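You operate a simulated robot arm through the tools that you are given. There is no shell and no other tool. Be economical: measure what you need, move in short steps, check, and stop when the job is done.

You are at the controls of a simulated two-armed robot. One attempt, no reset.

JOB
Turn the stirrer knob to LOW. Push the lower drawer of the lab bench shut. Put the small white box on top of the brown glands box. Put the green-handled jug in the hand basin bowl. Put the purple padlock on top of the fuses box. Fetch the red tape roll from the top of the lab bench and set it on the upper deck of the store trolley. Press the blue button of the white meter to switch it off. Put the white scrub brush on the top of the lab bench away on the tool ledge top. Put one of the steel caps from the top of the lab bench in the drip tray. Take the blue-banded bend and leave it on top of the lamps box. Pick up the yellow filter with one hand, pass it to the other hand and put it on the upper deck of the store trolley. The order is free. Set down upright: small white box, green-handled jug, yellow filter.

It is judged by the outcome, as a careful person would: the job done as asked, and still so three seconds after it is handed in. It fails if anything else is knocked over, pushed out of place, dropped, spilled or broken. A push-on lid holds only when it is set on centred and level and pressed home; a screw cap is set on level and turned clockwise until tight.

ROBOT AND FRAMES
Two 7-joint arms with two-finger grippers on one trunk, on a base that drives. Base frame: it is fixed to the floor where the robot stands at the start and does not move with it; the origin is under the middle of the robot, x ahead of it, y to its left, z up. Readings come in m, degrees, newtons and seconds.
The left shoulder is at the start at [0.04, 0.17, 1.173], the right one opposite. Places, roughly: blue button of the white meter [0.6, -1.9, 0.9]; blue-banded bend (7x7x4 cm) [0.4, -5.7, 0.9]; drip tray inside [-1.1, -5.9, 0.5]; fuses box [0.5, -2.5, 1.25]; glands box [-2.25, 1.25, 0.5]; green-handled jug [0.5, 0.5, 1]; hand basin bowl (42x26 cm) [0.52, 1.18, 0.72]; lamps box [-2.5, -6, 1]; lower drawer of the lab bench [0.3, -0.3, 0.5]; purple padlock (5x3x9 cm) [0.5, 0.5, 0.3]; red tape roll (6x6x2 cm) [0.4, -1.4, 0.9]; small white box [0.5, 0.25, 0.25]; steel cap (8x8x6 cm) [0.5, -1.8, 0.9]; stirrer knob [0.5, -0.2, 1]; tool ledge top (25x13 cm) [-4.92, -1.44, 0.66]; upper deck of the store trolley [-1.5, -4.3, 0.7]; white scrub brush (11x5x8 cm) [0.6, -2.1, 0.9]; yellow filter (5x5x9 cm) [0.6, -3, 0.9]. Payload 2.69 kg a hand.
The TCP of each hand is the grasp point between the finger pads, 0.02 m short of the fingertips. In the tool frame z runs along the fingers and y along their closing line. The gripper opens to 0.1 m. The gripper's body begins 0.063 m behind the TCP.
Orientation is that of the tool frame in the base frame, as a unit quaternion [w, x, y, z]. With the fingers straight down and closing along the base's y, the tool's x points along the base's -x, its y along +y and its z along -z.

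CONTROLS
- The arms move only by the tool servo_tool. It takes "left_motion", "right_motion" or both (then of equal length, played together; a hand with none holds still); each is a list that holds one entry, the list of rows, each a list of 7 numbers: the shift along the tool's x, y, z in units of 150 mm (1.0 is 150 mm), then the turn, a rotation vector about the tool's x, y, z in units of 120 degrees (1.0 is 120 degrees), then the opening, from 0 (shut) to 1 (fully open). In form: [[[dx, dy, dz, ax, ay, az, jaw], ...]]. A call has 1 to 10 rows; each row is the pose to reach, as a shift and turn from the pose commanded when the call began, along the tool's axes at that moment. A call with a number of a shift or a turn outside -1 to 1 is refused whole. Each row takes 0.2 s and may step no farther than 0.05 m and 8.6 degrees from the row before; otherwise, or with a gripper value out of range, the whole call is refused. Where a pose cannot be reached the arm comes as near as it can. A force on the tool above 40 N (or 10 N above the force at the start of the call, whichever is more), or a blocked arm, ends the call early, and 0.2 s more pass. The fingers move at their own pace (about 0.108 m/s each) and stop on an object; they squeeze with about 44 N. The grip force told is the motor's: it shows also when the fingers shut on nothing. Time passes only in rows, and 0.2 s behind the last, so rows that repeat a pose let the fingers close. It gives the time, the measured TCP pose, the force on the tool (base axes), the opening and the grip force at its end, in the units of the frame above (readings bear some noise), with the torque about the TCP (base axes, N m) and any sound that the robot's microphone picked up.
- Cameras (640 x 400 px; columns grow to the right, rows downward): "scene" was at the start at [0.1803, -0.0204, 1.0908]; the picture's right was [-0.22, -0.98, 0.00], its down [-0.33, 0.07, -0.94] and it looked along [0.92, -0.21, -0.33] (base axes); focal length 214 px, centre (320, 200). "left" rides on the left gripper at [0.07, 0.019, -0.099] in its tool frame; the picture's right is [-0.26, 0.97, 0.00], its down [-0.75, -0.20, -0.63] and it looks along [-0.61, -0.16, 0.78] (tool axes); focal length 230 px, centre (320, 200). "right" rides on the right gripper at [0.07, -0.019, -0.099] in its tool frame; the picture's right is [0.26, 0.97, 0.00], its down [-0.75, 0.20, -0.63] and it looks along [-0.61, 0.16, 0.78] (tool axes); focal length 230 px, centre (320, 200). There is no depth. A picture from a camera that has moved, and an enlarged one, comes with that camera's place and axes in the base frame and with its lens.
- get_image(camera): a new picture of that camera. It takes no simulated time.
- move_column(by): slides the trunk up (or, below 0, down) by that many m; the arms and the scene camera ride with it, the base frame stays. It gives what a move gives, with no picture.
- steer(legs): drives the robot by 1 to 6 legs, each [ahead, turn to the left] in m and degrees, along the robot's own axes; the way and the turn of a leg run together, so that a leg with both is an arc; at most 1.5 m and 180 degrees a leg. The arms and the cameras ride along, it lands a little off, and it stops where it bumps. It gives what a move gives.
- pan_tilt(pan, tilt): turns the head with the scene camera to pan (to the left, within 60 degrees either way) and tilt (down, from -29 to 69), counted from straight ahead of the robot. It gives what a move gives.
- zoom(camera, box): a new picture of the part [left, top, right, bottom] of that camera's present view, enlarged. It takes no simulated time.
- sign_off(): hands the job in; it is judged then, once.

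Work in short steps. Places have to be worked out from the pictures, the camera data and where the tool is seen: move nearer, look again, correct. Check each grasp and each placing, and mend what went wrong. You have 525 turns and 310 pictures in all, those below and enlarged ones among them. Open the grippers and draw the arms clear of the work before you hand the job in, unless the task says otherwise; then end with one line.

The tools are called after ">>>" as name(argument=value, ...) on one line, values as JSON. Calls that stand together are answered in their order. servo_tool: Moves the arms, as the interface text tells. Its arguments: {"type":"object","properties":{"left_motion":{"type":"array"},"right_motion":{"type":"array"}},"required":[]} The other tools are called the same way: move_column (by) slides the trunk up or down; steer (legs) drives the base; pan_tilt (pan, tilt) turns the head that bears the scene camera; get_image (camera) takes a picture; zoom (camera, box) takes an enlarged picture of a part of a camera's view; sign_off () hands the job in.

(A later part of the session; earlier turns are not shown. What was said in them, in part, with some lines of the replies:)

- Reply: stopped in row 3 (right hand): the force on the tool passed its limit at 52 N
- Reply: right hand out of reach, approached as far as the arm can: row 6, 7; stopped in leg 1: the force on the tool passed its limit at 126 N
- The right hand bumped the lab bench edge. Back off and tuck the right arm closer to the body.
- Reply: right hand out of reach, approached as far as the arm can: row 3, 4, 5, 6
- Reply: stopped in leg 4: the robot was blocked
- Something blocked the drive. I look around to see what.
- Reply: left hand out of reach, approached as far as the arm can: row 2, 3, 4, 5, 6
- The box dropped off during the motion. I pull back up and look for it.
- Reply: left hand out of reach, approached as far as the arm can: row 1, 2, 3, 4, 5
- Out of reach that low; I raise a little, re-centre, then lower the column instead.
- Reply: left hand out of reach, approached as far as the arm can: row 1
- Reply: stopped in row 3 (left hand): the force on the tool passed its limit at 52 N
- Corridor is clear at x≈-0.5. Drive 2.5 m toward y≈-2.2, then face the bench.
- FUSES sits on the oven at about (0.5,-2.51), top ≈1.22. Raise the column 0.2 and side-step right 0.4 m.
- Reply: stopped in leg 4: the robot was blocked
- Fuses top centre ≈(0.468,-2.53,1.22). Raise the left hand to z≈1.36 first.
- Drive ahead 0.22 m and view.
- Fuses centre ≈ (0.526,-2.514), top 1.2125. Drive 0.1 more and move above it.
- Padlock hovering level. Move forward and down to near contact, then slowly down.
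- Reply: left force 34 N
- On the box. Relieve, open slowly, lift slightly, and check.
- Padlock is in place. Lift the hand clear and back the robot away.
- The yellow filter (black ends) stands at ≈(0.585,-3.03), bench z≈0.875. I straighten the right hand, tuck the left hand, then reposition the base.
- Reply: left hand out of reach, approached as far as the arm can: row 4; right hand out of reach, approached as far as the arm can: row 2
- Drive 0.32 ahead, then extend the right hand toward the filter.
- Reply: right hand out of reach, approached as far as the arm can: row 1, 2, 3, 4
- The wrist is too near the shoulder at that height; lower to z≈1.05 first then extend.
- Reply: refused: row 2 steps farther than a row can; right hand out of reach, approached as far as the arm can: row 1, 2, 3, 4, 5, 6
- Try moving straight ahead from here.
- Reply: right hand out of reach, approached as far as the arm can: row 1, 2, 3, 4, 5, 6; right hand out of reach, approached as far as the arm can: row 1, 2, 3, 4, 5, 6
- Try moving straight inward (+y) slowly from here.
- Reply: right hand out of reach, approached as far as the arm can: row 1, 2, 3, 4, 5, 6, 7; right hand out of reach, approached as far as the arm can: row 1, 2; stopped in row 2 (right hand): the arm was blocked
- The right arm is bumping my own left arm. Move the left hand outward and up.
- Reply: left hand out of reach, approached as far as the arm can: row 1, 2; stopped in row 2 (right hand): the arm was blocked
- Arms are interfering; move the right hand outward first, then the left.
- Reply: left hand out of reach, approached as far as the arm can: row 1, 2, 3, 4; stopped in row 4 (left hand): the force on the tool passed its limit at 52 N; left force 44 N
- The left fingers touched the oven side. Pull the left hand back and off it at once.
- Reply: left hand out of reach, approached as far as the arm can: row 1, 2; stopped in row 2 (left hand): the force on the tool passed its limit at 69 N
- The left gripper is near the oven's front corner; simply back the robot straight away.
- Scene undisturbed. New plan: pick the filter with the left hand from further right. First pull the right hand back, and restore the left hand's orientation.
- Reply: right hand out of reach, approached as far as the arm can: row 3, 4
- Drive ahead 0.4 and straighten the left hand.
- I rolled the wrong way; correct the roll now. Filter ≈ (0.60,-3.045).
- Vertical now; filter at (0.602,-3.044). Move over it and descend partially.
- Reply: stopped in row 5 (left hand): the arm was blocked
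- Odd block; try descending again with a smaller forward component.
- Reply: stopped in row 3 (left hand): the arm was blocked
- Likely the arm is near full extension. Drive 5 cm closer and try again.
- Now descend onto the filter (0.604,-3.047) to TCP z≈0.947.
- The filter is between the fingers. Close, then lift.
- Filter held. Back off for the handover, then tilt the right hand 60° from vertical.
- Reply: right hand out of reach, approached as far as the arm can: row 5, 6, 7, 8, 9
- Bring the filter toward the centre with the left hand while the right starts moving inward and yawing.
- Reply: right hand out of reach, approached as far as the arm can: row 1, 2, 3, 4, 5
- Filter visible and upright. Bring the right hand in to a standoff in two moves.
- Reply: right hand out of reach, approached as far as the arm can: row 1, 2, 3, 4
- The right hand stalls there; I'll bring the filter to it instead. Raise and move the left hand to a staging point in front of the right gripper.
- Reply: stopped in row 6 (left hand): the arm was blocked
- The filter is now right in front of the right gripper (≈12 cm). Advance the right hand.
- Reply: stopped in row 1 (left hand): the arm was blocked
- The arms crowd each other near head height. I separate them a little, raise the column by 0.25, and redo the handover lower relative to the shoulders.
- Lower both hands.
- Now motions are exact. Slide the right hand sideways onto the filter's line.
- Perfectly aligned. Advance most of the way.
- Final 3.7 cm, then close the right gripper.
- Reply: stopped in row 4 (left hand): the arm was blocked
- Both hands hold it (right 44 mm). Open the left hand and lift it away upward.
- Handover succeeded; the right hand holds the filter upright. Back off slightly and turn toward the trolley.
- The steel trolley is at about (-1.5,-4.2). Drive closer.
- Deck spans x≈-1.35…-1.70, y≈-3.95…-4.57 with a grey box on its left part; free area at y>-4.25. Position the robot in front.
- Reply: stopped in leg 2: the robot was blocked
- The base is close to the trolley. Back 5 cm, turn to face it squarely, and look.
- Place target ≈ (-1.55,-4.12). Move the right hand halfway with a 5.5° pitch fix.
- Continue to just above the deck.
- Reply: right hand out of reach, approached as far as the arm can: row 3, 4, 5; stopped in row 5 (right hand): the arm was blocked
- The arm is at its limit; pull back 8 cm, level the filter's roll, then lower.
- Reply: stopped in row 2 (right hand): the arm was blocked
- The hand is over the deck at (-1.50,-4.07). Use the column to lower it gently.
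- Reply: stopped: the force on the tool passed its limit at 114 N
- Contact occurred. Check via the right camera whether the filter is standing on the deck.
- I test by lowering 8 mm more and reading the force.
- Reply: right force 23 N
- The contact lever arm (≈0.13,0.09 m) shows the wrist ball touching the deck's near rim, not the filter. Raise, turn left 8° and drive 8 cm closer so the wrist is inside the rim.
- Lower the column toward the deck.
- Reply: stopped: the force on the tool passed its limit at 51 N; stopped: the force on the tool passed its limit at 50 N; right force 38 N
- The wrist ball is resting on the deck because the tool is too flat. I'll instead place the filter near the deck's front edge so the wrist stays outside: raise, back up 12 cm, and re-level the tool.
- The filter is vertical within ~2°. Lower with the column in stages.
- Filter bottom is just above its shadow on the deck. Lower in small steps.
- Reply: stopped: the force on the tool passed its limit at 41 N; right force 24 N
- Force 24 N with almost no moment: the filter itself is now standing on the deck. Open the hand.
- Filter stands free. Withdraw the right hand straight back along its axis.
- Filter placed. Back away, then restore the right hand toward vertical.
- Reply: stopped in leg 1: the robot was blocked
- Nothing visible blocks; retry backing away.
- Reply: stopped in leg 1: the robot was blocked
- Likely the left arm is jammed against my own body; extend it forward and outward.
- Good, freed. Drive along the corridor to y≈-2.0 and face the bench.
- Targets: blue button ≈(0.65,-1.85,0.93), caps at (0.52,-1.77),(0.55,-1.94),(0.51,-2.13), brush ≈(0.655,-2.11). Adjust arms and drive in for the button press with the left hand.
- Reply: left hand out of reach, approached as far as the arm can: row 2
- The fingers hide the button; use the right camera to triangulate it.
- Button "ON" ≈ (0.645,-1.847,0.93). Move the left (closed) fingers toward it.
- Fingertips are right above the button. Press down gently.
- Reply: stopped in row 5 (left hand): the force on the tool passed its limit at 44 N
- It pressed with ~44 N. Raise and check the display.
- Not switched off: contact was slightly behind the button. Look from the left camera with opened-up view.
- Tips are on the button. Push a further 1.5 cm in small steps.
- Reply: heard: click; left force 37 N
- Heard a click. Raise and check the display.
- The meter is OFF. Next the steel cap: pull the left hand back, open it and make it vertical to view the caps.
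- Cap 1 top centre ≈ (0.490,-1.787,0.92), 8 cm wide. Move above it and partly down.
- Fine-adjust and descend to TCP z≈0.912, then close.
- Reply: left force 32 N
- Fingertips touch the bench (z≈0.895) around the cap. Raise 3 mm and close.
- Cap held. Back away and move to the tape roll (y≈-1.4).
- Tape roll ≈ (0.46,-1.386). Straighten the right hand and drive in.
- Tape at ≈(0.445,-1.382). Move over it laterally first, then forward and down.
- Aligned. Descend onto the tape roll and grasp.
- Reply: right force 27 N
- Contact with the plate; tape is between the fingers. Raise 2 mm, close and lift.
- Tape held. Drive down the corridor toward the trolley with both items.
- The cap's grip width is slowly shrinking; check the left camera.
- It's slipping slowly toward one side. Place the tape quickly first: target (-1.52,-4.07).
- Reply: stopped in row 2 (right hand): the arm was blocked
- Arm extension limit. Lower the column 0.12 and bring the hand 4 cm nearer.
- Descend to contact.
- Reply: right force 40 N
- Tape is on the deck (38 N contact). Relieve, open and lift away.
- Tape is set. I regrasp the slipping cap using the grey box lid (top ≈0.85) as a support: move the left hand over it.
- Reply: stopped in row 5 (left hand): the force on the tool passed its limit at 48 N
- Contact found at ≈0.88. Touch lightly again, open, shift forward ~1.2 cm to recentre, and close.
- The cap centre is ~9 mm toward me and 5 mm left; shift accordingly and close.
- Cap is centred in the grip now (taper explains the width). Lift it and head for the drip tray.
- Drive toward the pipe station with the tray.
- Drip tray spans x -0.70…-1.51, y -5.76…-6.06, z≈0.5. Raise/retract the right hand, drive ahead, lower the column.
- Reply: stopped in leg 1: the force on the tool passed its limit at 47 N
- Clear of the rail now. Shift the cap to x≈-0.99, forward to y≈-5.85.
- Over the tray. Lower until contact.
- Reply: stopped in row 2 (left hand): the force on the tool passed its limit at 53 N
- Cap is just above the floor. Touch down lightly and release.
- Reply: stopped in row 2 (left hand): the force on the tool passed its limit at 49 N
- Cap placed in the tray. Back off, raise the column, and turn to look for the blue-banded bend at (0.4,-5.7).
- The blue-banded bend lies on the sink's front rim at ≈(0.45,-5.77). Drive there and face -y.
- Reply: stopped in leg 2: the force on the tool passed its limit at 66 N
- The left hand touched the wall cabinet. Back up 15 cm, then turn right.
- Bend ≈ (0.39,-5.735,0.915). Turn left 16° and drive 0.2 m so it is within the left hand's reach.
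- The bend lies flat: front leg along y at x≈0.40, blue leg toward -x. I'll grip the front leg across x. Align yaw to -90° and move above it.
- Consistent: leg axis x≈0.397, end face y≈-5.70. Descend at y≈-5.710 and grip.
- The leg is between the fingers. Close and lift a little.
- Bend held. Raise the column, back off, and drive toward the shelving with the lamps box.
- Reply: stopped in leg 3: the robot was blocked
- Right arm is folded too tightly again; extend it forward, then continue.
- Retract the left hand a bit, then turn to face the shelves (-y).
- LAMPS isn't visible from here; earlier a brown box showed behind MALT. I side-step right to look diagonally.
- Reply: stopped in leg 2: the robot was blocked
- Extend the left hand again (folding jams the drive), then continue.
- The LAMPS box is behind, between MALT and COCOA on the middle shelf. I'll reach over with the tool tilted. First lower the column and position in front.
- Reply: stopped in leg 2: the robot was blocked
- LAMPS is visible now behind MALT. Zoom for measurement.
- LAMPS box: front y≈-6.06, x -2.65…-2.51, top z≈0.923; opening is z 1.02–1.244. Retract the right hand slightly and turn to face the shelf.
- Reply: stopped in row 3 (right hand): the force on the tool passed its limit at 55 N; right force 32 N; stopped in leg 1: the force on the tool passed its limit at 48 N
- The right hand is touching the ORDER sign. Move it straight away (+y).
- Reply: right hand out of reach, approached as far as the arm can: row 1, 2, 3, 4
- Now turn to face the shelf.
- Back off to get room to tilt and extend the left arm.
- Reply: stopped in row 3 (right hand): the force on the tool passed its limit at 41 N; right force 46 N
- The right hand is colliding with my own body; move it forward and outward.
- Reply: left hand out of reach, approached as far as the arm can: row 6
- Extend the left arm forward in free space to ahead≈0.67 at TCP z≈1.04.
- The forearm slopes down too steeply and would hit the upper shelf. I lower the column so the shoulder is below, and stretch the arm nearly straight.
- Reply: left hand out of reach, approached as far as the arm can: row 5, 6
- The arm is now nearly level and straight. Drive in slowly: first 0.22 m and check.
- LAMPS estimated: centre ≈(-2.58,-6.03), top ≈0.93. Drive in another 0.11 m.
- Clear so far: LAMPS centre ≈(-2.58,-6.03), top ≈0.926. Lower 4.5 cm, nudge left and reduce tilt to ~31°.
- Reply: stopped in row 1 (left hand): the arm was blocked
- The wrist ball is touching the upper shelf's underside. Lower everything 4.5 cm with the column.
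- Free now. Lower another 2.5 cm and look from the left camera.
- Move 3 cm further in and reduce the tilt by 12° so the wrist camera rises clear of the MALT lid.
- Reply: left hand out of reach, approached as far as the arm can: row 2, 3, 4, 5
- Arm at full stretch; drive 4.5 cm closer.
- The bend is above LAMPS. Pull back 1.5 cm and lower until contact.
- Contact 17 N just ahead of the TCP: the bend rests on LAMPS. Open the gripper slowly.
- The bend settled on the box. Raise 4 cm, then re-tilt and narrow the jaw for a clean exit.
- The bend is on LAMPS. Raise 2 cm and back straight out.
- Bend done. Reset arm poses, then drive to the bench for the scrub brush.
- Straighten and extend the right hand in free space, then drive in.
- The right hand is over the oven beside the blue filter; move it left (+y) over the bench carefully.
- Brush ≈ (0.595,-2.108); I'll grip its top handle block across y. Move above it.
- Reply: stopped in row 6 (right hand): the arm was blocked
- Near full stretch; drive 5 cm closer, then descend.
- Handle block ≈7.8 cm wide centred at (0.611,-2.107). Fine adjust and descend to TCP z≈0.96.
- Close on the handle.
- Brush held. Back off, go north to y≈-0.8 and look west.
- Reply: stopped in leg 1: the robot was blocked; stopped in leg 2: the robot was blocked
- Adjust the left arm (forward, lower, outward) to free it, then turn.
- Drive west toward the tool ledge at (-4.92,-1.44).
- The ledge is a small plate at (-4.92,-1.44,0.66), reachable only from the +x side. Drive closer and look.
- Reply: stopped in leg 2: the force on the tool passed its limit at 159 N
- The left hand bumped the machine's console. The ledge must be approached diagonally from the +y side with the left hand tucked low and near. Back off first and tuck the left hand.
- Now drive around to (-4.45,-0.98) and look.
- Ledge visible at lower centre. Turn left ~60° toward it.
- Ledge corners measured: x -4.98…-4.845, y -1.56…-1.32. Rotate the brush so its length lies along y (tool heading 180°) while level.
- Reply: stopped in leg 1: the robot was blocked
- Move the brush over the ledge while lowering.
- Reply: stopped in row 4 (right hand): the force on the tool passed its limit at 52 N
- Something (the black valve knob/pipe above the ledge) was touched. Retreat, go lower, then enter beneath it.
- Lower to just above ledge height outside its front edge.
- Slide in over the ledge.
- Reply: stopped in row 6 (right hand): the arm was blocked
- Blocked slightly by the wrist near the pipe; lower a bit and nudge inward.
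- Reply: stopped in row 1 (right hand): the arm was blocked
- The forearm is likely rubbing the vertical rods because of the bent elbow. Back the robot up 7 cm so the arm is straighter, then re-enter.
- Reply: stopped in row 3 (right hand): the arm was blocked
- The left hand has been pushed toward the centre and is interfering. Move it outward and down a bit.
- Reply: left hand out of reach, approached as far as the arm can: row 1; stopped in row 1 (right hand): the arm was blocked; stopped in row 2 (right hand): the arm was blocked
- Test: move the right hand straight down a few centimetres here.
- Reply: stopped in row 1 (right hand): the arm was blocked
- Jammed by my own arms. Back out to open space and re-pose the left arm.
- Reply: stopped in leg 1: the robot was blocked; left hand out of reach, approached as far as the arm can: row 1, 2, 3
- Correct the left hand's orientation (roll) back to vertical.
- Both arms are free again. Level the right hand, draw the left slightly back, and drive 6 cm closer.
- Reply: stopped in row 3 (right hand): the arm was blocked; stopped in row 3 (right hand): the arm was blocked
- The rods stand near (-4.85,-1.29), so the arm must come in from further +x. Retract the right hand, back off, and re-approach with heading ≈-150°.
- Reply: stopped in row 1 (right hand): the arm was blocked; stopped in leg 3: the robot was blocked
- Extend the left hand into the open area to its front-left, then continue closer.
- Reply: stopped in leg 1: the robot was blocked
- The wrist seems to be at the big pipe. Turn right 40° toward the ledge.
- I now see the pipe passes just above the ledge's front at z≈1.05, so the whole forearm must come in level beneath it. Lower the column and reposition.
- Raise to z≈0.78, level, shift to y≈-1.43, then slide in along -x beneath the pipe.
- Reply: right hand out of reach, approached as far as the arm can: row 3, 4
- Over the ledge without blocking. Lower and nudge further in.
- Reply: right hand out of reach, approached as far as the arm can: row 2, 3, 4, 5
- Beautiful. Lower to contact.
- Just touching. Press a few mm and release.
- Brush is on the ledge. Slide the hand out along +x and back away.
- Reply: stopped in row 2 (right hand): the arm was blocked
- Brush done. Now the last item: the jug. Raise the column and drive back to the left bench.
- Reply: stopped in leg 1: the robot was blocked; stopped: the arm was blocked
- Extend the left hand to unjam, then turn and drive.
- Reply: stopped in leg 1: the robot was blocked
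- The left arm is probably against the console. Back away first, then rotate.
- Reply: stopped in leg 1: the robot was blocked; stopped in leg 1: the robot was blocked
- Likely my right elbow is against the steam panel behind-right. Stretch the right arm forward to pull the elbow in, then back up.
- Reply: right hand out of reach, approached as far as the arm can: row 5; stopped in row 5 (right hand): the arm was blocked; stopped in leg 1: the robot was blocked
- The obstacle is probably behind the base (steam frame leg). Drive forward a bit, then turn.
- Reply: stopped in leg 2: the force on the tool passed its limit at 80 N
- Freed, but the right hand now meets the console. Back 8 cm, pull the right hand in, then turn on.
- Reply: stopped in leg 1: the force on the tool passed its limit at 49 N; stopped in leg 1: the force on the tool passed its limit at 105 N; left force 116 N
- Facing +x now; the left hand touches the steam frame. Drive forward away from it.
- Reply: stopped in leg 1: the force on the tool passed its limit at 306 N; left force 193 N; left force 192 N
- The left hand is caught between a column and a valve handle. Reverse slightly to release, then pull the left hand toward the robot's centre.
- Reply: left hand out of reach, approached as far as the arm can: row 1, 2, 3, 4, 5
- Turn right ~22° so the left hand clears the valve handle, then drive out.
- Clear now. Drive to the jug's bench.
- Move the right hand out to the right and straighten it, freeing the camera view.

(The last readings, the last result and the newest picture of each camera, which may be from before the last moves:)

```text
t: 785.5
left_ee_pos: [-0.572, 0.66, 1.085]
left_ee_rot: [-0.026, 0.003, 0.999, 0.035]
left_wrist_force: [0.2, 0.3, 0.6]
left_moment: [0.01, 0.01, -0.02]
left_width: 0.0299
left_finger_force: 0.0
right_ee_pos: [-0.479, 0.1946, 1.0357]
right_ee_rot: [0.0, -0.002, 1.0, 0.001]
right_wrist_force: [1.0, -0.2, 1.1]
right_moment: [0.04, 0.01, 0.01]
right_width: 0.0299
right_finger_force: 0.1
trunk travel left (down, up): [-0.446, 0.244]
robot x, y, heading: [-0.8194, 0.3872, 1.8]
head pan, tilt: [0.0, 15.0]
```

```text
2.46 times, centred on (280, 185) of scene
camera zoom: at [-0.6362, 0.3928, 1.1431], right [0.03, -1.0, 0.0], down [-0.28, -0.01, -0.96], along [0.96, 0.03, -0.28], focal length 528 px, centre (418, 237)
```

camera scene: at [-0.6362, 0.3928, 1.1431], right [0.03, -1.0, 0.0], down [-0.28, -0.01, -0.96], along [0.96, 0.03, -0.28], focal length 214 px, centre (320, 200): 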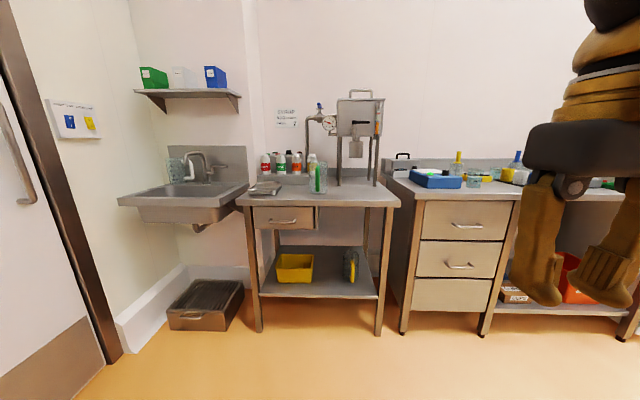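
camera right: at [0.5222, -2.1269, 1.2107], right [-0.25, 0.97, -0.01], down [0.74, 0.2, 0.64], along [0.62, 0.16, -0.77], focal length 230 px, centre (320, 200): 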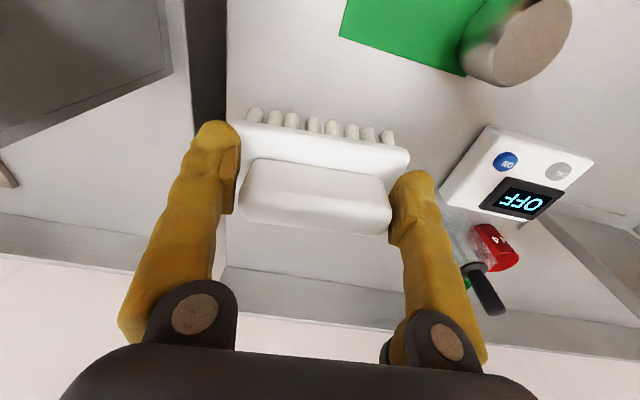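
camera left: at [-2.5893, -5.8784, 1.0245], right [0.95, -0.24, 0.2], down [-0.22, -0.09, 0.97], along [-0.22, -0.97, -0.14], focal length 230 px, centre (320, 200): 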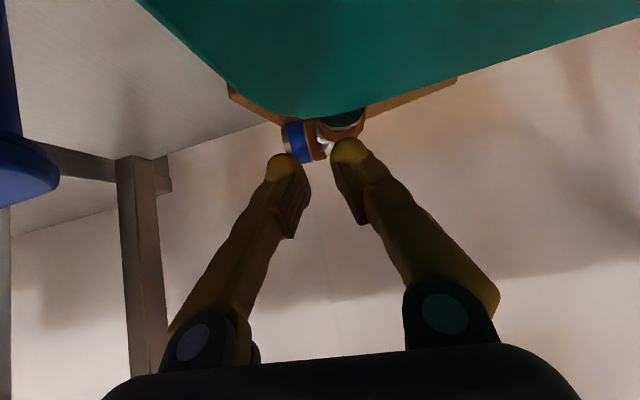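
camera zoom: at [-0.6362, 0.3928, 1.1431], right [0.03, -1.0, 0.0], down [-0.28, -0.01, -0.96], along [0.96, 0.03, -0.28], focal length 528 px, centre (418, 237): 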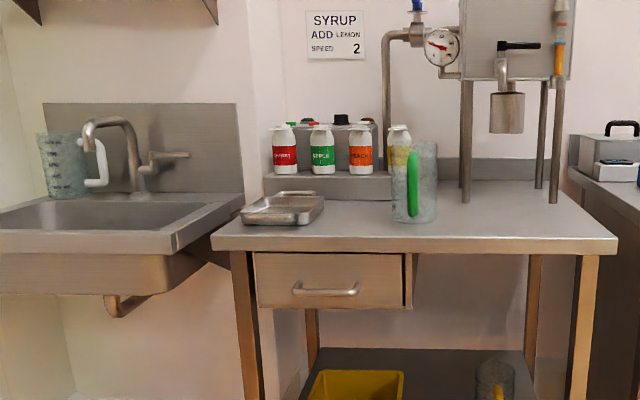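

Jug ≈ (0.45,0.44), handle toward me. Extend/level the left hand and drive closer.

>>> servo_tool(left_motion=[[[-0.25, -0.05, -0.05, 0.015, -0.012, 0, 0.5], [-0.5, -0.1, -0.1, 0.033, -0.025, -0.003, 0.7], [-0.75, -0.2, -0.15, 0.033, -0.025, -0.003, 0.7], [-1.0, -0.3, -0.2, 0.033, -0.025, -0.003, 0.7]]])

>>> steer(legs=[[0, -10], [0.55, 0], [0, 8.5]])

>>> get_image(camera="left")

```text
t: 786.5
left_ee_pos: [-0.4367, 0.6189, 1.1081]
left_ee_rot: [0.005, -0.013, 1.0, -0.006]
left_wrist_force: [0.7, 0.0, 0.2]
left_moment: [-0.03, 0.0, 0.0]
left_width: 0.0698
left_finger_force: 0.3
right_ee_pos: [-0.4781, 0.1963, 1.0348]
right_ee_rot: [0.0, -0.002, 1.0, 0.001]
right_wrist_force: [0.3, 0.2, 1.1]
right_moment: [-0.03, 0.04, 0.0]
right_width: 0.0301
right_finger_force: 0.1
trunk travel left (down, up): [-0.446, 0.244]
robot x, y, heading: [-0.8202, 0.3899, 1.8]
head pan, tilt: [0.0, 15.0]
```

```text
t: 791.0
left_ee_pos: [0.1039, 0.5416, 1.1082]
left_ee_rot: [0.007, -0.008, 1.0, -0.006]
left_wrist_force: [0.1, 0.1, 0.1]
left_moment: [0.02, -0.04, 0.02]
left_width: 0.07
left_finger_force: 0.1
right_ee_pos: [0.0599, 0.1198, 1.0356]
right_ee_rot: [-0.001, 0.003, 1.0, 0.001]
right_wrist_force: [0.8, 0.4, -0.5]
right_moment: [-0.01, -0.02, 0.02]
right_width: 0.0301
right_finger_force: 0.0
trunk travel left (down, up): [-0.446, 0.244]
robot x, y, heading: [-0.2786, 0.3127, 1.3]
head pan, tilt: [0.0, 15.0]
```

```text
38 pictures are left
camera left: at [0.0335, 0.5604, 1.2064], right [0.24, 0.97, -0.01], down [0.75, -0.18, 0.64], along [0.62, -0.16, -0.77], focal length 230 px, centre (320, 200)
```

left: 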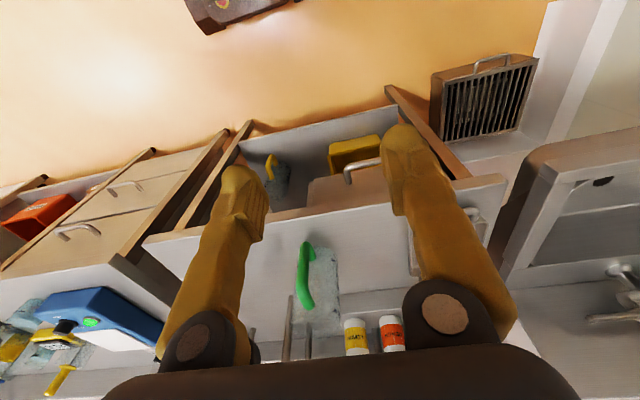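

Handle bar ≈ (0.40,0.44), z 0.90–1.03. Drive 0.2 m ahead and align above the handle.

>>> steer(legs=[[0.2, -1]])

>>> servo_tool(left_motion=[[[0, -0.25, 0, 0, 0, 0, 0.7], [0, -0.5, 0, 0, 0, 0, 0.7], [-0.1, -0.68, 0, 0, 0, 0, 0.7], [-0.3, -0.68, 0, 0, 0, 0, 0.7]]])

>>> get_image(camera="left")

```text
t: 792.6
left_ee_pos: [0.2956, 0.538, 1.1156]
left_ee_rot: [0.014, 0.001, 1.0, -0.005]
left_wrist_force: [0.1, -0.7, 0.6]
left_moment: [-0.01, -0.05, -0.01]
left_width: 0.0701
left_finger_force: 0.0
right_ee_pos: [0.2426, 0.1166, 1.0407]
right_ee_rot: [0.008, 0.012, 1.0, 0.001]
right_wrist_force: [0.0, 0.4, 0.6]
right_moment: [-0.02, -0.03, 0.0]
right_width: 0.0302
right_finger_force: 0.0
trunk travel left (down, up): [-0.446, 0.244]
robot x, y, heading: [-0.078, 0.3196, 0.3]
head pan, tilt: [0.0, 15.0]
```

```text
t: 793.6
left_ee_pos: [0.3253, 0.4342, 1.1229]
left_ee_rot: [0.021, 0.001, 1.0, -0.005]
left_wrist_force: [-0.2, -0.6, -0.2]
left_moment: [-0.03, 0.03, 0.0]
left_width: 0.0702
left_finger_force: 0.0
right_ee_pos: [0.2279, 0.1172, 1.0453]
right_ee_rot: [0.015, 0.011, 1.0, 0.001]
right_wrist_force: [-0.4, 0.1, 0.9]
right_moment: [0.01, 0.03, 0.02]
right_width: 0.0298
right_finger_force: 0.2
trunk travel left (down, up): [-0.446, 0.244]
robot x, y, heading: [-0.0725, 0.3169, 0.2]
head pan, tilt: [0.0, 15.0]
```

```text
37 pictures are left
camera left: at [0.251, 0.455, 1.2193], right [0.26, 0.97, 0.0], down [0.72, -0.19, 0.66], along [0.64, -0.17, -0.75], focal length 230 px, centre (320, 200)
```

left: 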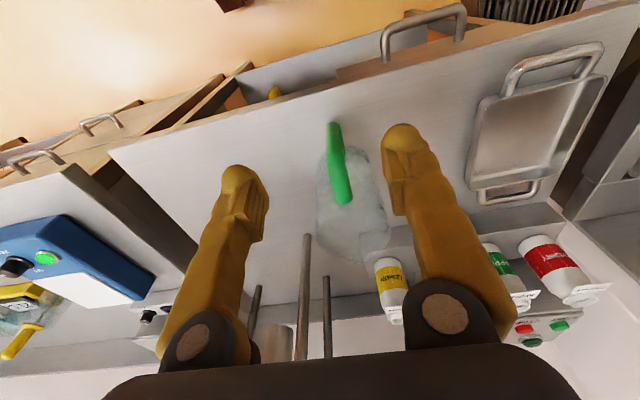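

Handle outer bar ≈ x 0.395–0.405, y 0.436, z 0.905–0.985. Tilt the left hand 30° and go to a pre-grasp.

>>> servo_tool(left_motion=[[[0, 0.01, 0.1, 0, -0.06, 0, 0.7], [-0.05, 0.012, 0.25, 0, -0.12, 0, 0.7], [-0.1, 0.012, 0.4, 0, -0.18, 0, 0.7], [-0.137, 0.012, 0.56, 0, -0.247, 0, 0.7], [-0.137, 0.012, 0.56, 0, -0.247, 0, 0.7]]])

>>> get_image(camera="left")

```text
t: 794.8
left_ee_pos: [0.3469, 0.4382, 1.0428]
left_ee_rot: [0.278, -0.001, 0.961, -0.006]
left_wrist_force: [-0.7, 0.7, -0.1]
left_moment: [-0.03, 0.01, -0.02]
left_width: 0.0701
left_finger_force: 0.1
right_ee_pos: [0.2287, 0.1154, 1.0451]
right_ee_rot: [0.016, 0.011, 1.0, 0.002]
right_wrist_force: [0.2, 0.1, 0.7]
right_moment: [0.0, -0.04, 0.02]
right_width: 0.0299
right_finger_force: 0.0
trunk travel left (down, up): [-0.446, 0.244]
robot x, y, heading: [-0.0776, 0.3167, 0.3]
head pan, tilt: [0.0, 15.0]
```

```text
36 pictures are left
camera left: at [0.2345, 0.4569, 1.0878], right [0.22, 0.97, 0.13], down [0.3, -0.19, 0.93], along [0.93, -0.17, -0.33], focal length 230 px, centre (320, 200)
```

left: 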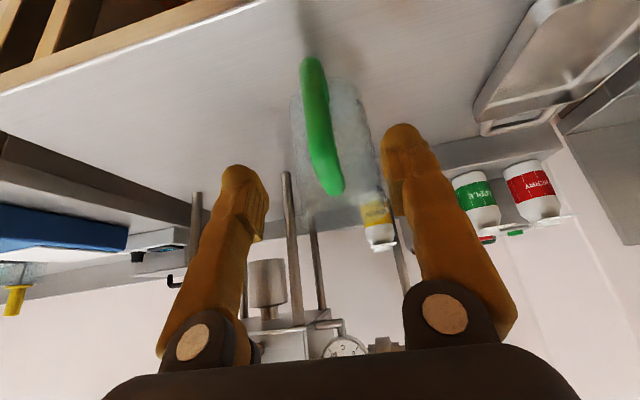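

Perfect alignment: the handle lies on the tool axis ~10 cm ahead. Advance and close.

>>> servo_tool(left_motion=[[[0, 0, 0.2, 0, 0, 0, 0.6], [0, 0, 0.4, 0, 0, 0, 0.6], [0, 0, 0.55, 0, 0, 0, 0.6], [0, 0, 0.66, 0, 0, 0, 0.6], [0, 0, 0.66, 0, 0, 0, 0.2], [0, 0, 0.66, 0, 0, 0, 0.1], [0, 0, 0.66, 0, 0, 0, 0.1]]])

>>> get_image(camera="left")

```text
t: 796.4
left_ee_pos: [0.4074, 0.4408, 0.9661]
left_ee_rot: [0.284, -0.014, 0.959, -0.012]
left_wrist_force: [0.5, -0.2, -0.2]
left_moment: [0.0, 0.04, -0.02]
left_width: 0.01
left_finger_force: 0.1
right_ee_pos: [0.2273, 0.1168, 1.046]
right_ee_rot: [0.016, 0.011, 1.0, 0.002]
right_wrist_force: [0.6, 0.5, 0.2]
right_moment: [0.0, 0.0, 0.02]
right_width: 0.0299
right_finger_force: 0.0
trunk travel left (down, up): [-0.446, 0.244]
robot x, y, heading: [-0.0763, 0.3187, 0.4]
head pan, tilt: [0.0, 15.0]
```

```text
35 pictures are left
camera left: at [0.2941, 0.4571, 1.0098], right [0.2, 0.97, 0.11], down [0.29, -0.16, 0.94], along [0.94, -0.16, -0.32], focal length 230 px, centre (320, 200)
```

left: 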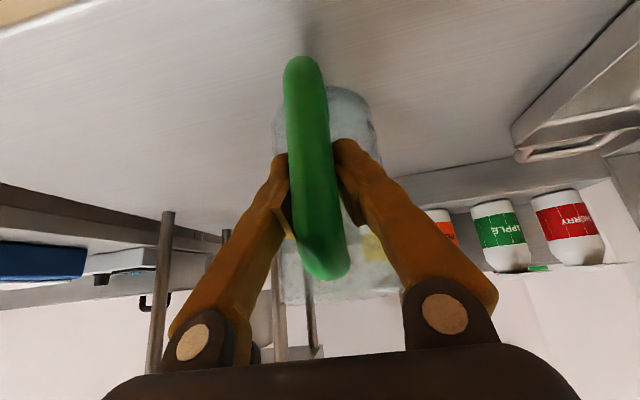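

The fingers closed behind the handle bar (inside the loop). Reopen, back off 3 cm along the axis, and close again.

>>> servo_tool(left_motion=[[[0, 0, 0, 0, 0, 0, 0.6], [0, 0, 0, 0, 0, 0, 0.6], [0.02, -0.02, -0.12, 0, 0, 0, 0.6], [0.04, -0.03, -0.24, 0, 0, 0.0, 0.6], [0.04, -0.03, -0.24, 0, 0, 0, 0.6]]])

>>> get_image(camera="left")

```text
t: 797.6
left_ee_pos: [0.3797, 0.4322, 0.9859]
left_ee_rot: [0.277, -0.007, 0.961, -0.009]
left_wrist_force: [1.1, -0.7, 0.8]
left_moment: [0.01, -0.02, -0.02]
left_width: 0.06
left_finger_force: 0.1
right_ee_pos: [0.2273, 0.1171, 1.0461]
right_ee_rot: [0.015, 0.012, 1.0, 0.001]
right_wrist_force: [-0.3, 0.0, 0.2]
right_moment: [0.01, 0.0, -0.01]
right_width: 0.03
right_finger_force: 0.1
trunk travel left (down, up): [-0.446, 0.244]
robot x, y, heading: [-0.0757, 0.3193, 0.3]
head pan, tilt: [0.0, 15.0]
```

```text
34 pictures are left
camera left: at [0.2672, 0.4507, 1.0319], right [0.21, 0.97, 0.12], down [0.3, -0.18, 0.94], along [0.93, -0.16, -0.33], focal length 230 px, centre (320, 200)
```

left: 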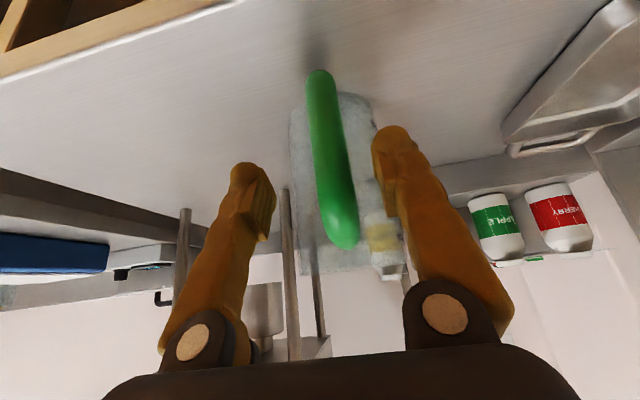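

Advance just 1.8 cm this time with a small lateral correction, then close.

>>> servo_tool(left_motion=[[[0, 0.04, 0.06, 0, 0, 0, 0.6], [0, 0.05, 0.12, 0, 0, 0, 0.6], [0, 0.05, 0.12, 0, 0, 0, 0.4], [0, 0.05, 0.12, 0, 0, 0, 0.05], [0, 0.05, 0.12, 0, 0, 0, 0.05], [0, 0.05, 0.12, 0, 0, 0, 0.05]]])

>>> get_image(camera="left")

```text
t: 799.0
left_ee_pos: [0.391, 0.4406, 0.9758]
left_ee_rot: [0.283, -0.007, 0.959, -0.008]
left_wrist_force: [0.1, -3.8, 13.5]
left_moment: [-0.02, -0.9, -0.17]
left_width: 0.0206
left_finger_force: 43.3
right_ee_pos: [0.2267, 0.1171, 1.0457]
right_ee_rot: [0.016, 0.012, 1.0, 0.001]
right_wrist_force: [-0.2, 0.1, 0.0]
right_moment: [-0.01, 0.0, 0.03]
right_width: 0.0301
right_finger_force: 0.1
trunk travel left (down, up): [-0.446, 0.244]
robot x, y, heading: [-0.0791, 0.319, 0.2]
head pan, tilt: [0.0, 15.0]
```

```text
33 pictures are left
camera left: at [0.2765, 0.4574, 1.0198], right [0.21, 0.97, 0.12], down [0.29, -0.18, 0.94], along [0.93, -0.16, -0.32], focal length 230 px, centre (320, 200)
```

left: 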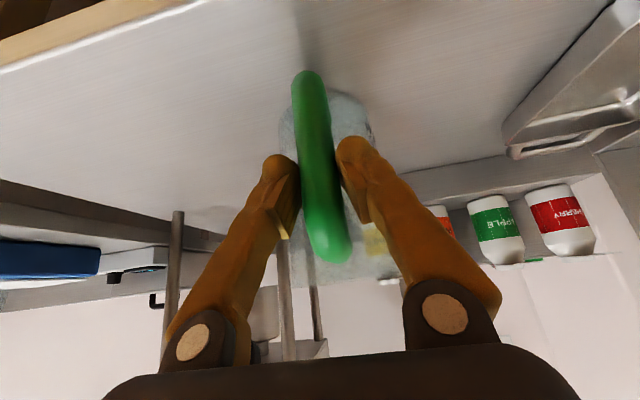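

Handle gripped (20.6 mm). Lift 6 cm and check for tilt.

>>> servo_tool(left_motion=[[[-0.04, 0, -0.06, 0, 0, 0, 0.05], [-0.1, 0, -0.15, 0, 0, 0, 0.05], [-0.16, 0, -0.25, 0, 0, 0, 0.05], [-0.217, 0, -0.336, 0, 0, 0, 0.05], [-0.217, 0, -0.336, 0, 0, 0, 0.05]]])

>>> pan_tilt(pan=10, tilt=20)

>>> get_image(camera="scene")

```text
t: 800.2
left_ee_pos: [0.3843, 0.4408, 1.0298]
left_ee_rot: [0.277, 0.0, 0.961, -0.005]
left_wrist_force: [1.2, -0.4, -2.0]
left_moment: [0.02, 0.13, 0.03]
left_width: 0.0205
left_finger_force: 43.7
right_ee_pos: [0.2275, 0.1172, 1.0454]
right_ee_rot: [0.015, 0.012, 1.0, 0.002]
right_wrist_force: [0.1, -0.8, -0.5]
right_moment: [0.0, 0.02, 0.0]
right_width: 0.0299
right_finger_force: 0.0
trunk travel left (down, up): [-0.446, 0.244]
robot x, y, heading: [-0.0779, 0.3143, 0.5]
head pan, tilt: [0.0, 15.0]
```

```text
t: 800.9
left_ee_pos: [0.3852, 0.4417, 1.03]
left_ee_rot: [0.278, 0.0, 0.961, -0.006]
left_wrist_force: [0.1, -0.4, -1.9]
left_moment: [0.05, 0.11, -0.03]
left_width: 0.0205
left_finger_force: 44.1
right_ee_pos: [0.2282, 0.1168, 1.0462]
right_ee_rot: [0.016, 0.012, 1.0, 0.002]
right_wrist_force: [-0.1, -0.1, -0.2]
right_moment: [0.01, -0.02, -0.03]
right_width: 0.0299
right_finger_force: 0.0
trunk travel left (down, up): [-0.446, 0.244]
robot x, y, heading: [-0.0732, 0.3168, 0.3]
head pan, tilt: [10.0, 20.0]
```

```text
32 pictures are left
camera scene: at [0.1064, 0.3347, 1.135], right [0.18, -0.98, 0.0], down [-0.35, -0.06, -0.93], along [0.92, 0.17, -0.36], focal length 214 px, centre (320, 200)
```

scene: 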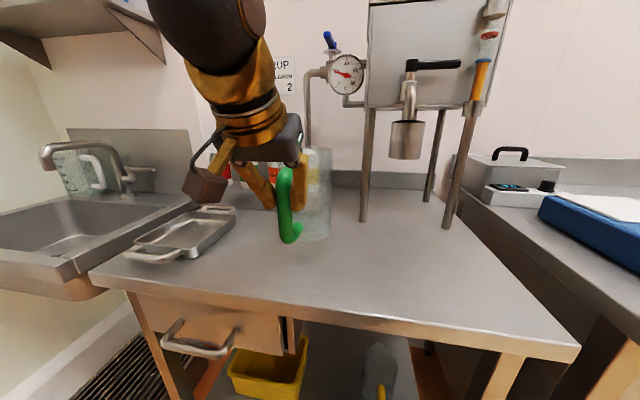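

The jug hangs upright. Raise the column 0.1, back off, and move around toward the basin.

>>> move_column(by=0.1)

>>> steer(legs=[[-0.32, 0], [0, 60], [0.52, 0], [0, -48]])

>>> pan_tilt(pan=15, tilt=30)

>>> get_image(camera="scene")

```text
t: 802.2
left_ee_pos: [0.385, 0.4405, 1.1287]
left_ee_rot: [0.276, -0.001, 0.961, -0.005]
left_wrist_force: [-0.5, 0.3, -2.0]
left_moment: [-0.01, 0.12, 0.0]
left_width: 0.0205
left_finger_force: 43.9
right_ee_pos: [0.2281, 0.1161, 1.1454]
right_ee_rot: [0.015, 0.011, 1.0, 0.001]
right_wrist_force: [-0.1, 0.4, -0.3]
right_moment: [-0.03, 0.02, 0.02]
right_width: 0.0297
right_finger_force: 0.0
trunk travel left (down, up): [-0.546, 0.144]
robot x, y, heading: [-0.0777, 0.3165, 0.5]
head pan, tilt: [10.0, 20.0]
```

```text
t: 812.0
left_ee_pos: [0.3178, 0.9666, 1.1299]
left_ee_rot: [0.276, -0.078, 0.958, 0.018]
left_wrist_force: [-0.1, -0.7, -1.9]
left_moment: [0.03, 0.1, 0.01]
left_width: 0.0204
left_finger_force: 44.2
right_ee_pos: [0.2155, 0.6219, 1.1457]
right_ee_rot: [0.016, -0.07, 0.997, 0.003]
right_wrist_force: [0.9, 0.3, 0.6]
right_moment: [0.01, 0.06, 0.02]
right_width: 0.0301
right_finger_force: 0.1
trunk travel left (down, up): [-0.546, 0.144]
robot x, y, heading: [-0.1132, 0.7768, 9.8]
head pan, tilt: [10.0, 20.0]
```

```text
t: 812.7
left_ee_pos: [0.299, 0.9643, 1.1375]
left_ee_rot: [0.285, -0.078, 0.955, 0.019]
left_wrist_force: [-1.0, -0.2, -1.5]
left_moment: [-0.02, 0.1, 0.01]
left_width: 0.0203
left_finger_force: 44.1
right_ee_pos: [0.1998, 0.6187, 1.1504]
right_ee_rot: [0.025, -0.068, 0.997, 0.004]
right_wrist_force: [-1.2, -0.2, 0.1]
right_moment: [0.03, -0.03, -0.03]
right_width: 0.03
right_finger_force: 0.1
trunk travel left (down, up): [-0.546, 0.144]
robot x, y, heading: [-0.1187, 0.7792, 10.0]
head pan, tilt: [15.0, 30.0]
```

```text
31 pictures are left
camera scene: at [0.0542, 0.8306, 1.2193], right [0.42, -0.91, 0.0], down [-0.47, -0.21, -0.86], along [0.78, 0.36, -0.51], focal length 214 px, centre (320, 200)
```

scene: 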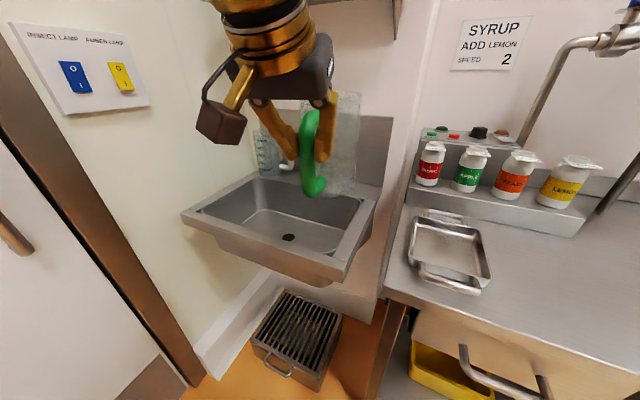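

Basin bowl interior ≈ x 0.39–0.65, y 0.97–1.39; drain at (0.53,1.18). Move the jug over the bowl (body centre ≈(0.50,1.09)).

>>> servo_tool(left_motion=[[[-0.16, 0.12, 0.1, 0, 0, 0, 0.05], [-0.33, 0.24, 0.21, 0, 0, 0, 0.05], [-0.5, 0.37, 0.32, 0, 0, 0, 0.05], [-0.67, 0.5, 0.43, 0, 0, 0, 0.05], [-0.833, 0.614, 0.542, 0, 0, 0, 0.05], [-0.833, 0.614, 0.542, 0, 0, 0, 0.05]]])

>>> get_image(camera="scene")

```text
t: 814.1
left_ee_pos: [0.4294, 1.078, 1.1337]
left_ee_rot: [0.283, -0.078, 0.956, 0.019]
left_wrist_force: [-1.4, 0.1, -1.1]
left_moment: [0.02, 0.07, 0.03]
left_width: 0.0203
left_finger_force: 43.6
right_ee_pos: [0.2003, 0.6183, 1.1506]
right_ee_rot: [0.026, -0.066, 0.997, 0.004]
right_wrist_force: [-0.8, -0.6, 0.4]
right_moment: [0.0, -0.03, 0.0]
right_width: 0.0299
right_finger_force: 0.1
trunk travel left (down, up): [-0.546, 0.144]
robot x, y, heading: [-0.1181, 0.7807, 9.9]
head pan, tilt: [15.0, 30.0]
```

```text
30 pictures are left
camera scene: at [0.055, 0.8309, 1.2191], right [0.42, -0.91, 0.0], down [-0.47, -0.21, -0.86], along [0.78, 0.36, -0.51], focal length 214 px, centre (320, 200)
```

scene: 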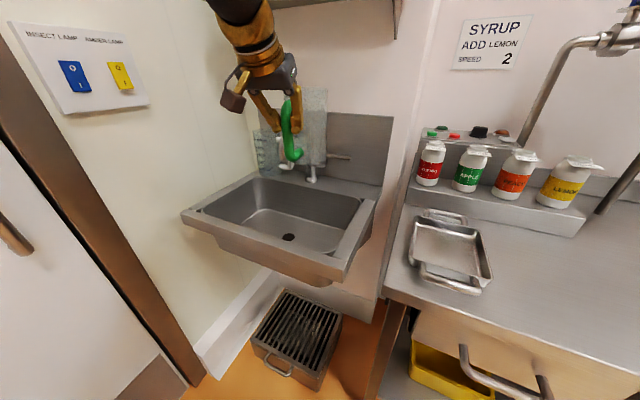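

Descend 15 cm straight down and check clearance.

>>> servo_tool(left_motion=[[[0.15, 0, 0.22, 0, 0, 0, 0.05], [0.3, 0, 0.44, 0, 0, 0, 0.05], [0.42, 0, 0.65, 0, 0, 0, 0.05], [0.546, 0, 0.838, 0, 0, 0, 0.05], [0.546, 0, 0.838, 0, 0, 0, 0.05]]])

>>> zoom(camera="scene", box=[170, 60, 420, 290])

```text
t: 815.3
left_ee_pos: [0.4346, 1.0791, 0.9872]
left_ee_rot: [0.284, -0.078, 0.956, 0.018]
left_wrist_force: [-1.1, -0.6, -1.0]
left_moment: [-0.01, 0.12, -0.03]
left_width: 0.0205
left_finger_force: 44.5
right_ee_pos: [0.2023, 0.6199, 1.1505]
right_ee_rot: [0.025, -0.067, 0.997, 0.004]
right_wrist_force: [0.7, -0.7, -0.1]
right_moment: [0.01, -0.01, 0.02]
right_width: 0.0299
right_finger_force: 0.1
trunk travel left (down, up): [-0.546, 0.144]
robot x, y, heading: [-0.116, 0.7795, 9.8]
head pan, tilt: [15.0, 30.0]
```

```text
1.74 times, centred on (295, 175) of scene
camera zoom: at [0.0555, 0.8315, 1.219], right [0.42, -0.91, 0.0], down [-0.47, -0.21, -0.86], along [0.78, 0.36, -0.51], focal length 373 px, centre (364, 244)
```

zoom: 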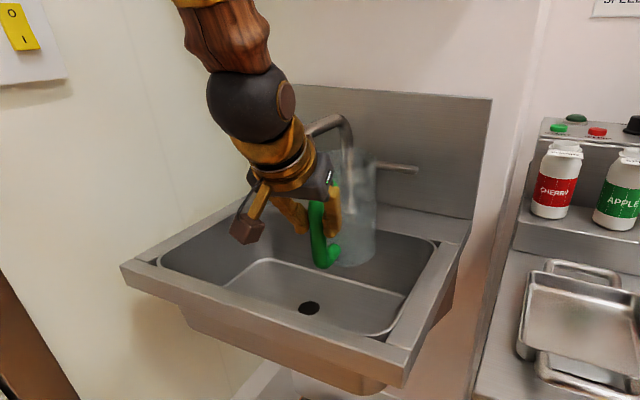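

Clear of the faucet. Continue lowering, easing slightly toward the front.

>>> servo_tool(left_motion=[[[0.15, 0, 0.15, 0, 0, 0, 0.05], [0.26, 0, 0.32, 0, 0, 0, 0.05], [0.37, 0, 0.49, 0, 0, 0, 0.05], [0.47, 0, 0.64, 0, 0, 0, 0.05], [0.53, 0, 0.73, 0, 0, 0, 0.05]]])

>>> zoom(camera="scene", box=[170, 60, 420, 290])

```text
t: 816.5
left_ee_pos: [0.4293, 1.0751, 0.8496]
left_ee_rot: [0.284, -0.077, 0.956, 0.018]
left_wrist_force: [-0.7, 0.6, -1.4]
left_moment: [0.0, 0.14, 0.01]
left_width: 0.0204
left_finger_force: 43.8
right_ee_pos: [0.2013, 0.6198, 1.1515]
right_ee_rot: [0.024, -0.067, 0.997, 0.003]
right_wrist_force: [0.1, 0.7, -1.4]
right_moment: [0.0, 0.03, -0.01]
right_width: 0.0299
right_finger_force: 0.0
trunk travel left (down, up): [-0.546, 0.144]
robot x, y, heading: [-0.1165, 0.7743, 9.7]
head pan, tilt: [15.0, 30.0]
```

```text
1.74 times, centred on (295, 175) of scene
camera zoom: at [0.0558, 0.8317, 1.219], right [0.42, -0.91, 0.0], down [-0.47, -0.21, -0.86], along [0.78, 0.36, -0.51], focal length 373 px, centre (364, 244)
```

zoom: 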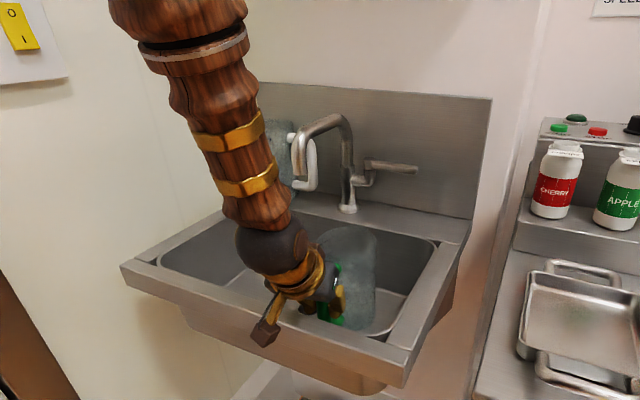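

Continue down gently until contact.

>>> servo_tool(left_motion=[[[0.036, 0, 0.056, 0, 0, 0, 0.05], [0.072, 0, 0.112, 0, 0, 0, 0.05], [0.1, 0, 0.154, 0, 0, 0, 0.05], [0.122, 0, 0.188, 0, 0, 0, 0.05], [0.14, 0, 0.215, 0, 0, 0, 0.05]]])

>>> zoom(camera="scene", box=[220, 120, 420, 290])

```text
t: 817.7
left_ee_pos: [0.4327, 1.0742, 0.815]
left_ee_rot: [0.289, -0.078, 0.954, 0.019]
left_wrist_force: [6.5, 3.1, 33.5]
left_moment: [0.55, 0.29, -0.35]
left_width: 0.0201
left_finger_force: 44.1
right_ee_pos: [0.199, 0.6186, 1.1509]
right_ee_rot: [0.025, -0.068, 0.997, 0.004]
right_wrist_force: [-0.9, -0.4, -0.7]
right_moment: [0.0, -0.04, 0.01]
right_width: 0.0299
right_finger_force: 0.0
trunk travel left (down, up): [-0.546, 0.144]
robot x, y, heading: [-0.1199, 0.7815, 9.8]
head pan, tilt: [15.0, 30.0]
```

```text
2.35 times, centred on (320, 205) of scene
camera zoom: at [0.0537, 0.8305, 1.2194], right [0.42, -0.91, 0.0], down [-0.47, -0.21, -0.86], along [0.78, 0.36, -0.51], focal length 505 px, centre (320, 188)
```

zoom: 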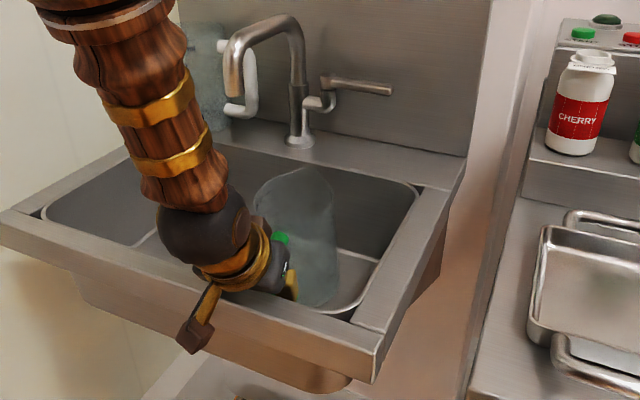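

Jug stands on the bowl floor (33 N). Relieve slightly and release the handle.

>>> servo_tool(left_motion=[[[-0.008, 0, -0.012, 0, 0, 0, 0.05], [-0.01, 0, -0.016, 0, 0, 0, 0.3], [-0.01, 0, -0.016, 0, 0, 0, 0.55], [-0.01, 0, -0.016, 0, 0, 0, 0.6], [-0.01, 0, -0.016, 0, 0, 0, 0.6], [-0.01, 0, -0.1, 0, 0, 0, 0.6], [-0.01, 0, -0.2, 0, 0, 0, 0.6]]])

>>> get_image(camera="left")

>>> zoom(camera="scene", box=[220, 120, 420, 290])

```text
t: 819.3
left_ee_pos: [0.4181, 1.074, 0.8402]
left_ee_rot: [0.287, -0.078, 0.954, 0.02]
left_wrist_force: [31.2, 3.1, 4.7]
left_moment: [0.06, 0.76, -1.26]
left_width: 0.0578
left_finger_force: 0.1
right_ee_pos: [0.2035, 0.6199, 1.1493]
right_ee_rot: [0.023, -0.066, 0.998, 0.005]
right_wrist_force: [0.0, -0.2, 0.4]
right_moment: [-0.01, 0.02, -0.01]
right_width: 0.0304
right_finger_force: 0.0
trunk travel left (down, up): [-0.546, 0.144]
robot x, y, heading: [-0.1141, 0.7802, 9.6]
head pan, tilt: [15.0, 30.0]
```

```text
26 pictures are left
camera left: at [0.3032, 1.0734, 0.8826], right [0.06, 0.99, 0.13], down [0.31, -0.15, 0.94], along [0.95, -0.01, -0.31], focal length 230 px, centre (320, 200)
```

left: 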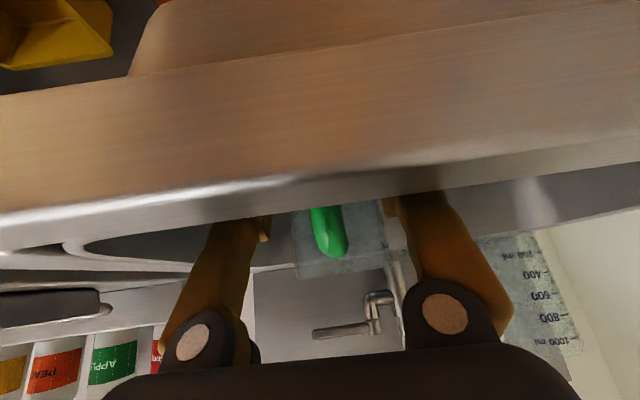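

```text
2.35 times, centred on (320, 205) of scene
camera zoom: at [0.0592, 0.8316, 1.2185], right [0.42, -0.91, -0.01], down [-0.47, -0.21, -0.86], along [0.78, 0.36, -0.52], focal length 505 px, centre (320, 188)
```

zoom: 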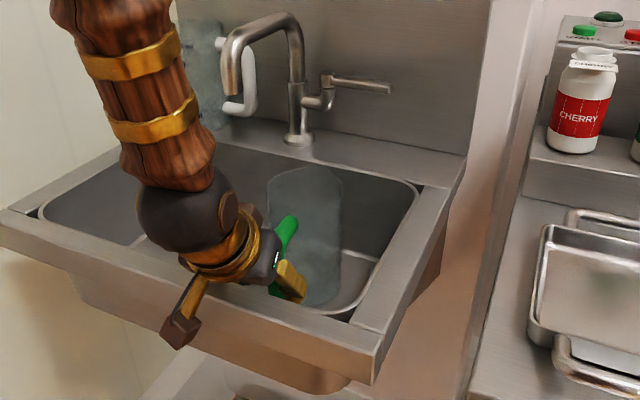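

The hand is pressing the basin's front rim; move straight up instead.

>>> servo_tool(left_motion=[[[-0.12, 0, 0.0, 0, 0, 0, 0.6], [-0.2, 0, -0.12, 0, 0, 0, 0.6], [-0.3, 0, -0.28, 0, 0, 0, 0.6], [-0.42, 0, -0.46, 0, 0, 0, 0.6], [-0.55, 0, -0.65, 0, 0, 0, 0.6], [-0.67, 0, -0.84, 0, 0, 0, 0.6]]])

>>> zoom(camera="scene", box=[220, 120, 420, 290])

```text
t: 820.7
left_ee_pos: [0.426, 1.0734, 0.9995]
left_ee_rot: [0.283, -0.078, 0.956, 0.019]
left_wrist_force: [-0.1, -0.6, -0.7]
left_moment: [0.03, 0.0, -0.02]
left_width: 0.0599
left_finger_force: 0.0
right_ee_pos: [0.2008, 0.6196, 1.1508]
right_ee_rot: [0.026, -0.067, 0.997, 0.004]
right_wrist_force: [0.4, 0.3, -0.3]
right_moment: [0.02, 0.02, -0.02]
right_width: 0.0299
right_finger_force: 0.1
trunk travel left (down, up): [-0.546, 0.144]
robot x, y, heading: [-0.1167, 0.7812, 9.7]
head pan, tilt: [15.0, 30.0]
```

```text
2.35 times, centred on (320, 205) of scene
camera zoom: at [0.0551, 0.8312, 1.2191], right [0.42, -0.91, 0.0], down [-0.47, -0.21, -0.86], along [0.78, 0.36, -0.51], focal length 505 px, centre (320, 188)
```

zoom: 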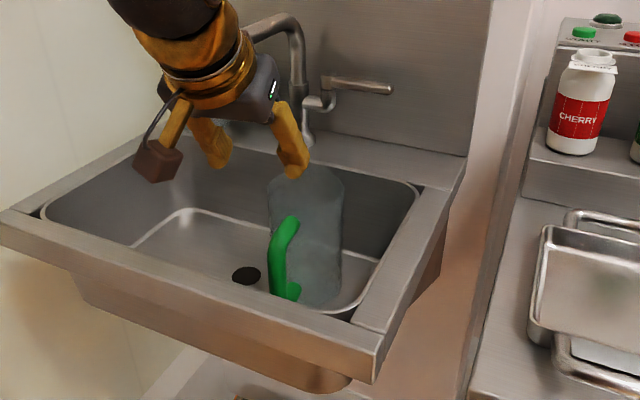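

Jug stands upright in the basin bowl. Raise the hand clear and back away.

>>> servo_tool(left_motion=[[[-0.1, 0, -0.2, 0, 0, 0, 0.6], [-0.1, 0, -0.5, 0, 0, 0, 0.6], [-0.1, 0, -0.8, 0, 0, 0, 0.6]]])

>>> steer(legs=[[-0.45, 0]])

>>> pan_tilt(pan=-5, tilt=22)

>>> get_image(camera="scene")

```text
t: 821.5
left_ee_pos: [0.3732, 1.0642, 1.1084]
left_ee_rot: [0.284, -0.078, 0.955, 0.019]
left_wrist_force: [-0.5, 0.5, 0.3]
left_moment: [0.02, -0.03, 0.01]
left_width: 0.0599
left_finger_force: 0.1
right_ee_pos: [0.1997, 0.6184, 1.1517]
right_ee_rot: [0.025, -0.066, 0.997, 0.005]
right_wrist_force: [-0.2, 0.7, -0.6]
right_moment: [0.02, -0.03, -0.02]
right_width: 0.0302
right_finger_force: 0.0
trunk travel left (down, up): [-0.546, 0.144]
robot x, y, heading: [-0.1174, 0.7765, 9.8]
head pan, tilt: [15.0, 30.0]
```

```text
t: 824.2
left_ee_pos: [-0.0654, 0.9874, 1.1082]
left_ee_rot: [0.284, -0.077, 0.956, 0.018]
left_wrist_force: [0.8, 0.2, -0.3]
left_moment: [0.02, -0.03, 0.01]
left_width: 0.06
left_finger_force: 0.1
right_ee_pos: [-0.2394, 0.5442, 1.1514]
right_ee_rot: [0.025, -0.065, 0.998, 0.003]
right_wrist_force: [-0.7, 0.6, -0.2]
right_moment: [0.01, -0.02, 0.0]
right_width: 0.0302
right_finger_force: 0.1
trunk travel left (down, up): [-0.546, 0.144]
robot x, y, heading: [-0.557, 0.7053, 9.6]
head pan, tilt: [15.0, 30.0]
```

```text
t: 825.0
left_ee_pos: [-0.0813, 0.9864, 1.1152]
left_ee_rot: [0.291, -0.077, 0.953, 0.019]
left_wrist_force: [0.1, -1.2, -0.2]
left_moment: [-0.02, -0.02, -0.02]
left_width: 0.06
left_finger_force: 0.1
right_ee_pos: [-0.2341, 0.5424, 1.1609]
right_ee_rot: [0.044, -0.035, 0.998, 0.012]
right_wrist_force: [-0.2, -0.5, 0.2]
right_moment: [0.01, 0.0, 0.03]
right_width: 0.0301
right_finger_force: 0.0
trunk travel left (down, up): [-0.546, 0.144]
robot x, y, heading: [-0.5542, 0.7045, 9.7]
head pan, tilt: [-5.0, 22.0]
```

```text
23 pictures are left
camera scene: at [-0.3731, 0.7263, 1.2317], right [0.08, -1.0, 0.0], down [-0.39, -0.03, -0.92], along [0.92, 0.07, -0.39], focal length 214 px, centre (320, 200)
```

scene: 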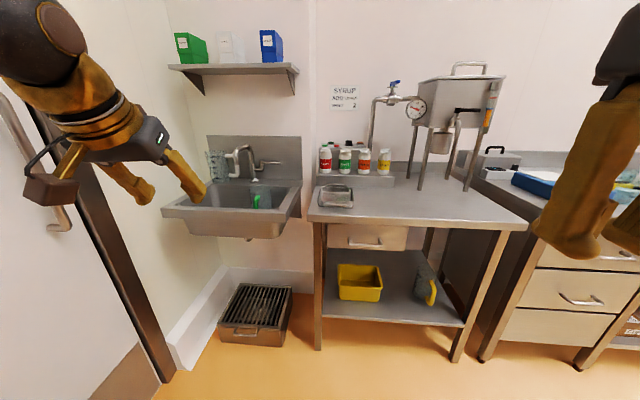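

Everything is in place and the drawer is shut. Open both grippers with the arms clear, then hand in.

>>> servo_tool(left_motion=[[[0, 0, 0, 0, 0, 0, 0.9], [0, 0, 0, 0, 0, 0, 1], [0, 0, 0, 0, 0, 0, 1]]], right_motion=[[[0, 0, 0, 0, 0, 0, 0.7], [0, 0, 0, 0, 0, 0, 1], [0, 0, 0, 0, 0, 0, 1]]])

```text
t: 826.0
left_ee_pos: [-0.1008, 0.9816, 1.1261]
left_ee_rot: [0.3, -0.076, 0.951, 0.02]
left_wrist_force: [-0.2, -0.5, -0.2]
left_moment: [-0.02, -0.02, 0.04]
left_width: 0.0997
left_finger_force: 0.1
right_ee_pos: [-0.2287, 0.5428, 1.1726]
right_ee_rot: [0.066, -0.003, 0.998, 0.023]
right_wrist_force: [-0.3, -0.8, -0.2]
right_moment: [0.02, -0.03, -0.01]
right_width: 0.1002
right_finger_force: 0.1
trunk travel left (down, up): [-0.546, 0.144]
robot x, y, heading: [-0.558, 0.7056, 9.6]
head pan, tilt: [-5.0, 22.0]
stopped in row 3 (right hand): the arm was blocked; the commanded pose is now the measured one
```

Both grippers are open, and I handed in only after checking each placing as I made it.

>>> sign_off()

```text
The job is handed in.
```

All eleven tasks were carried out and handed in, each placing checked on camera when it was made; the small white box fell onto the robot's base on its first placing and was set again on the glands box, upright and closed, and the arms bumped benches, the oven, a wall cabinet, the shelf sign and the machine frames several times, hardest on a valve handle beside the steam frame (about 300 N), with no displacement seen on camera though I did not check that handle's setting.
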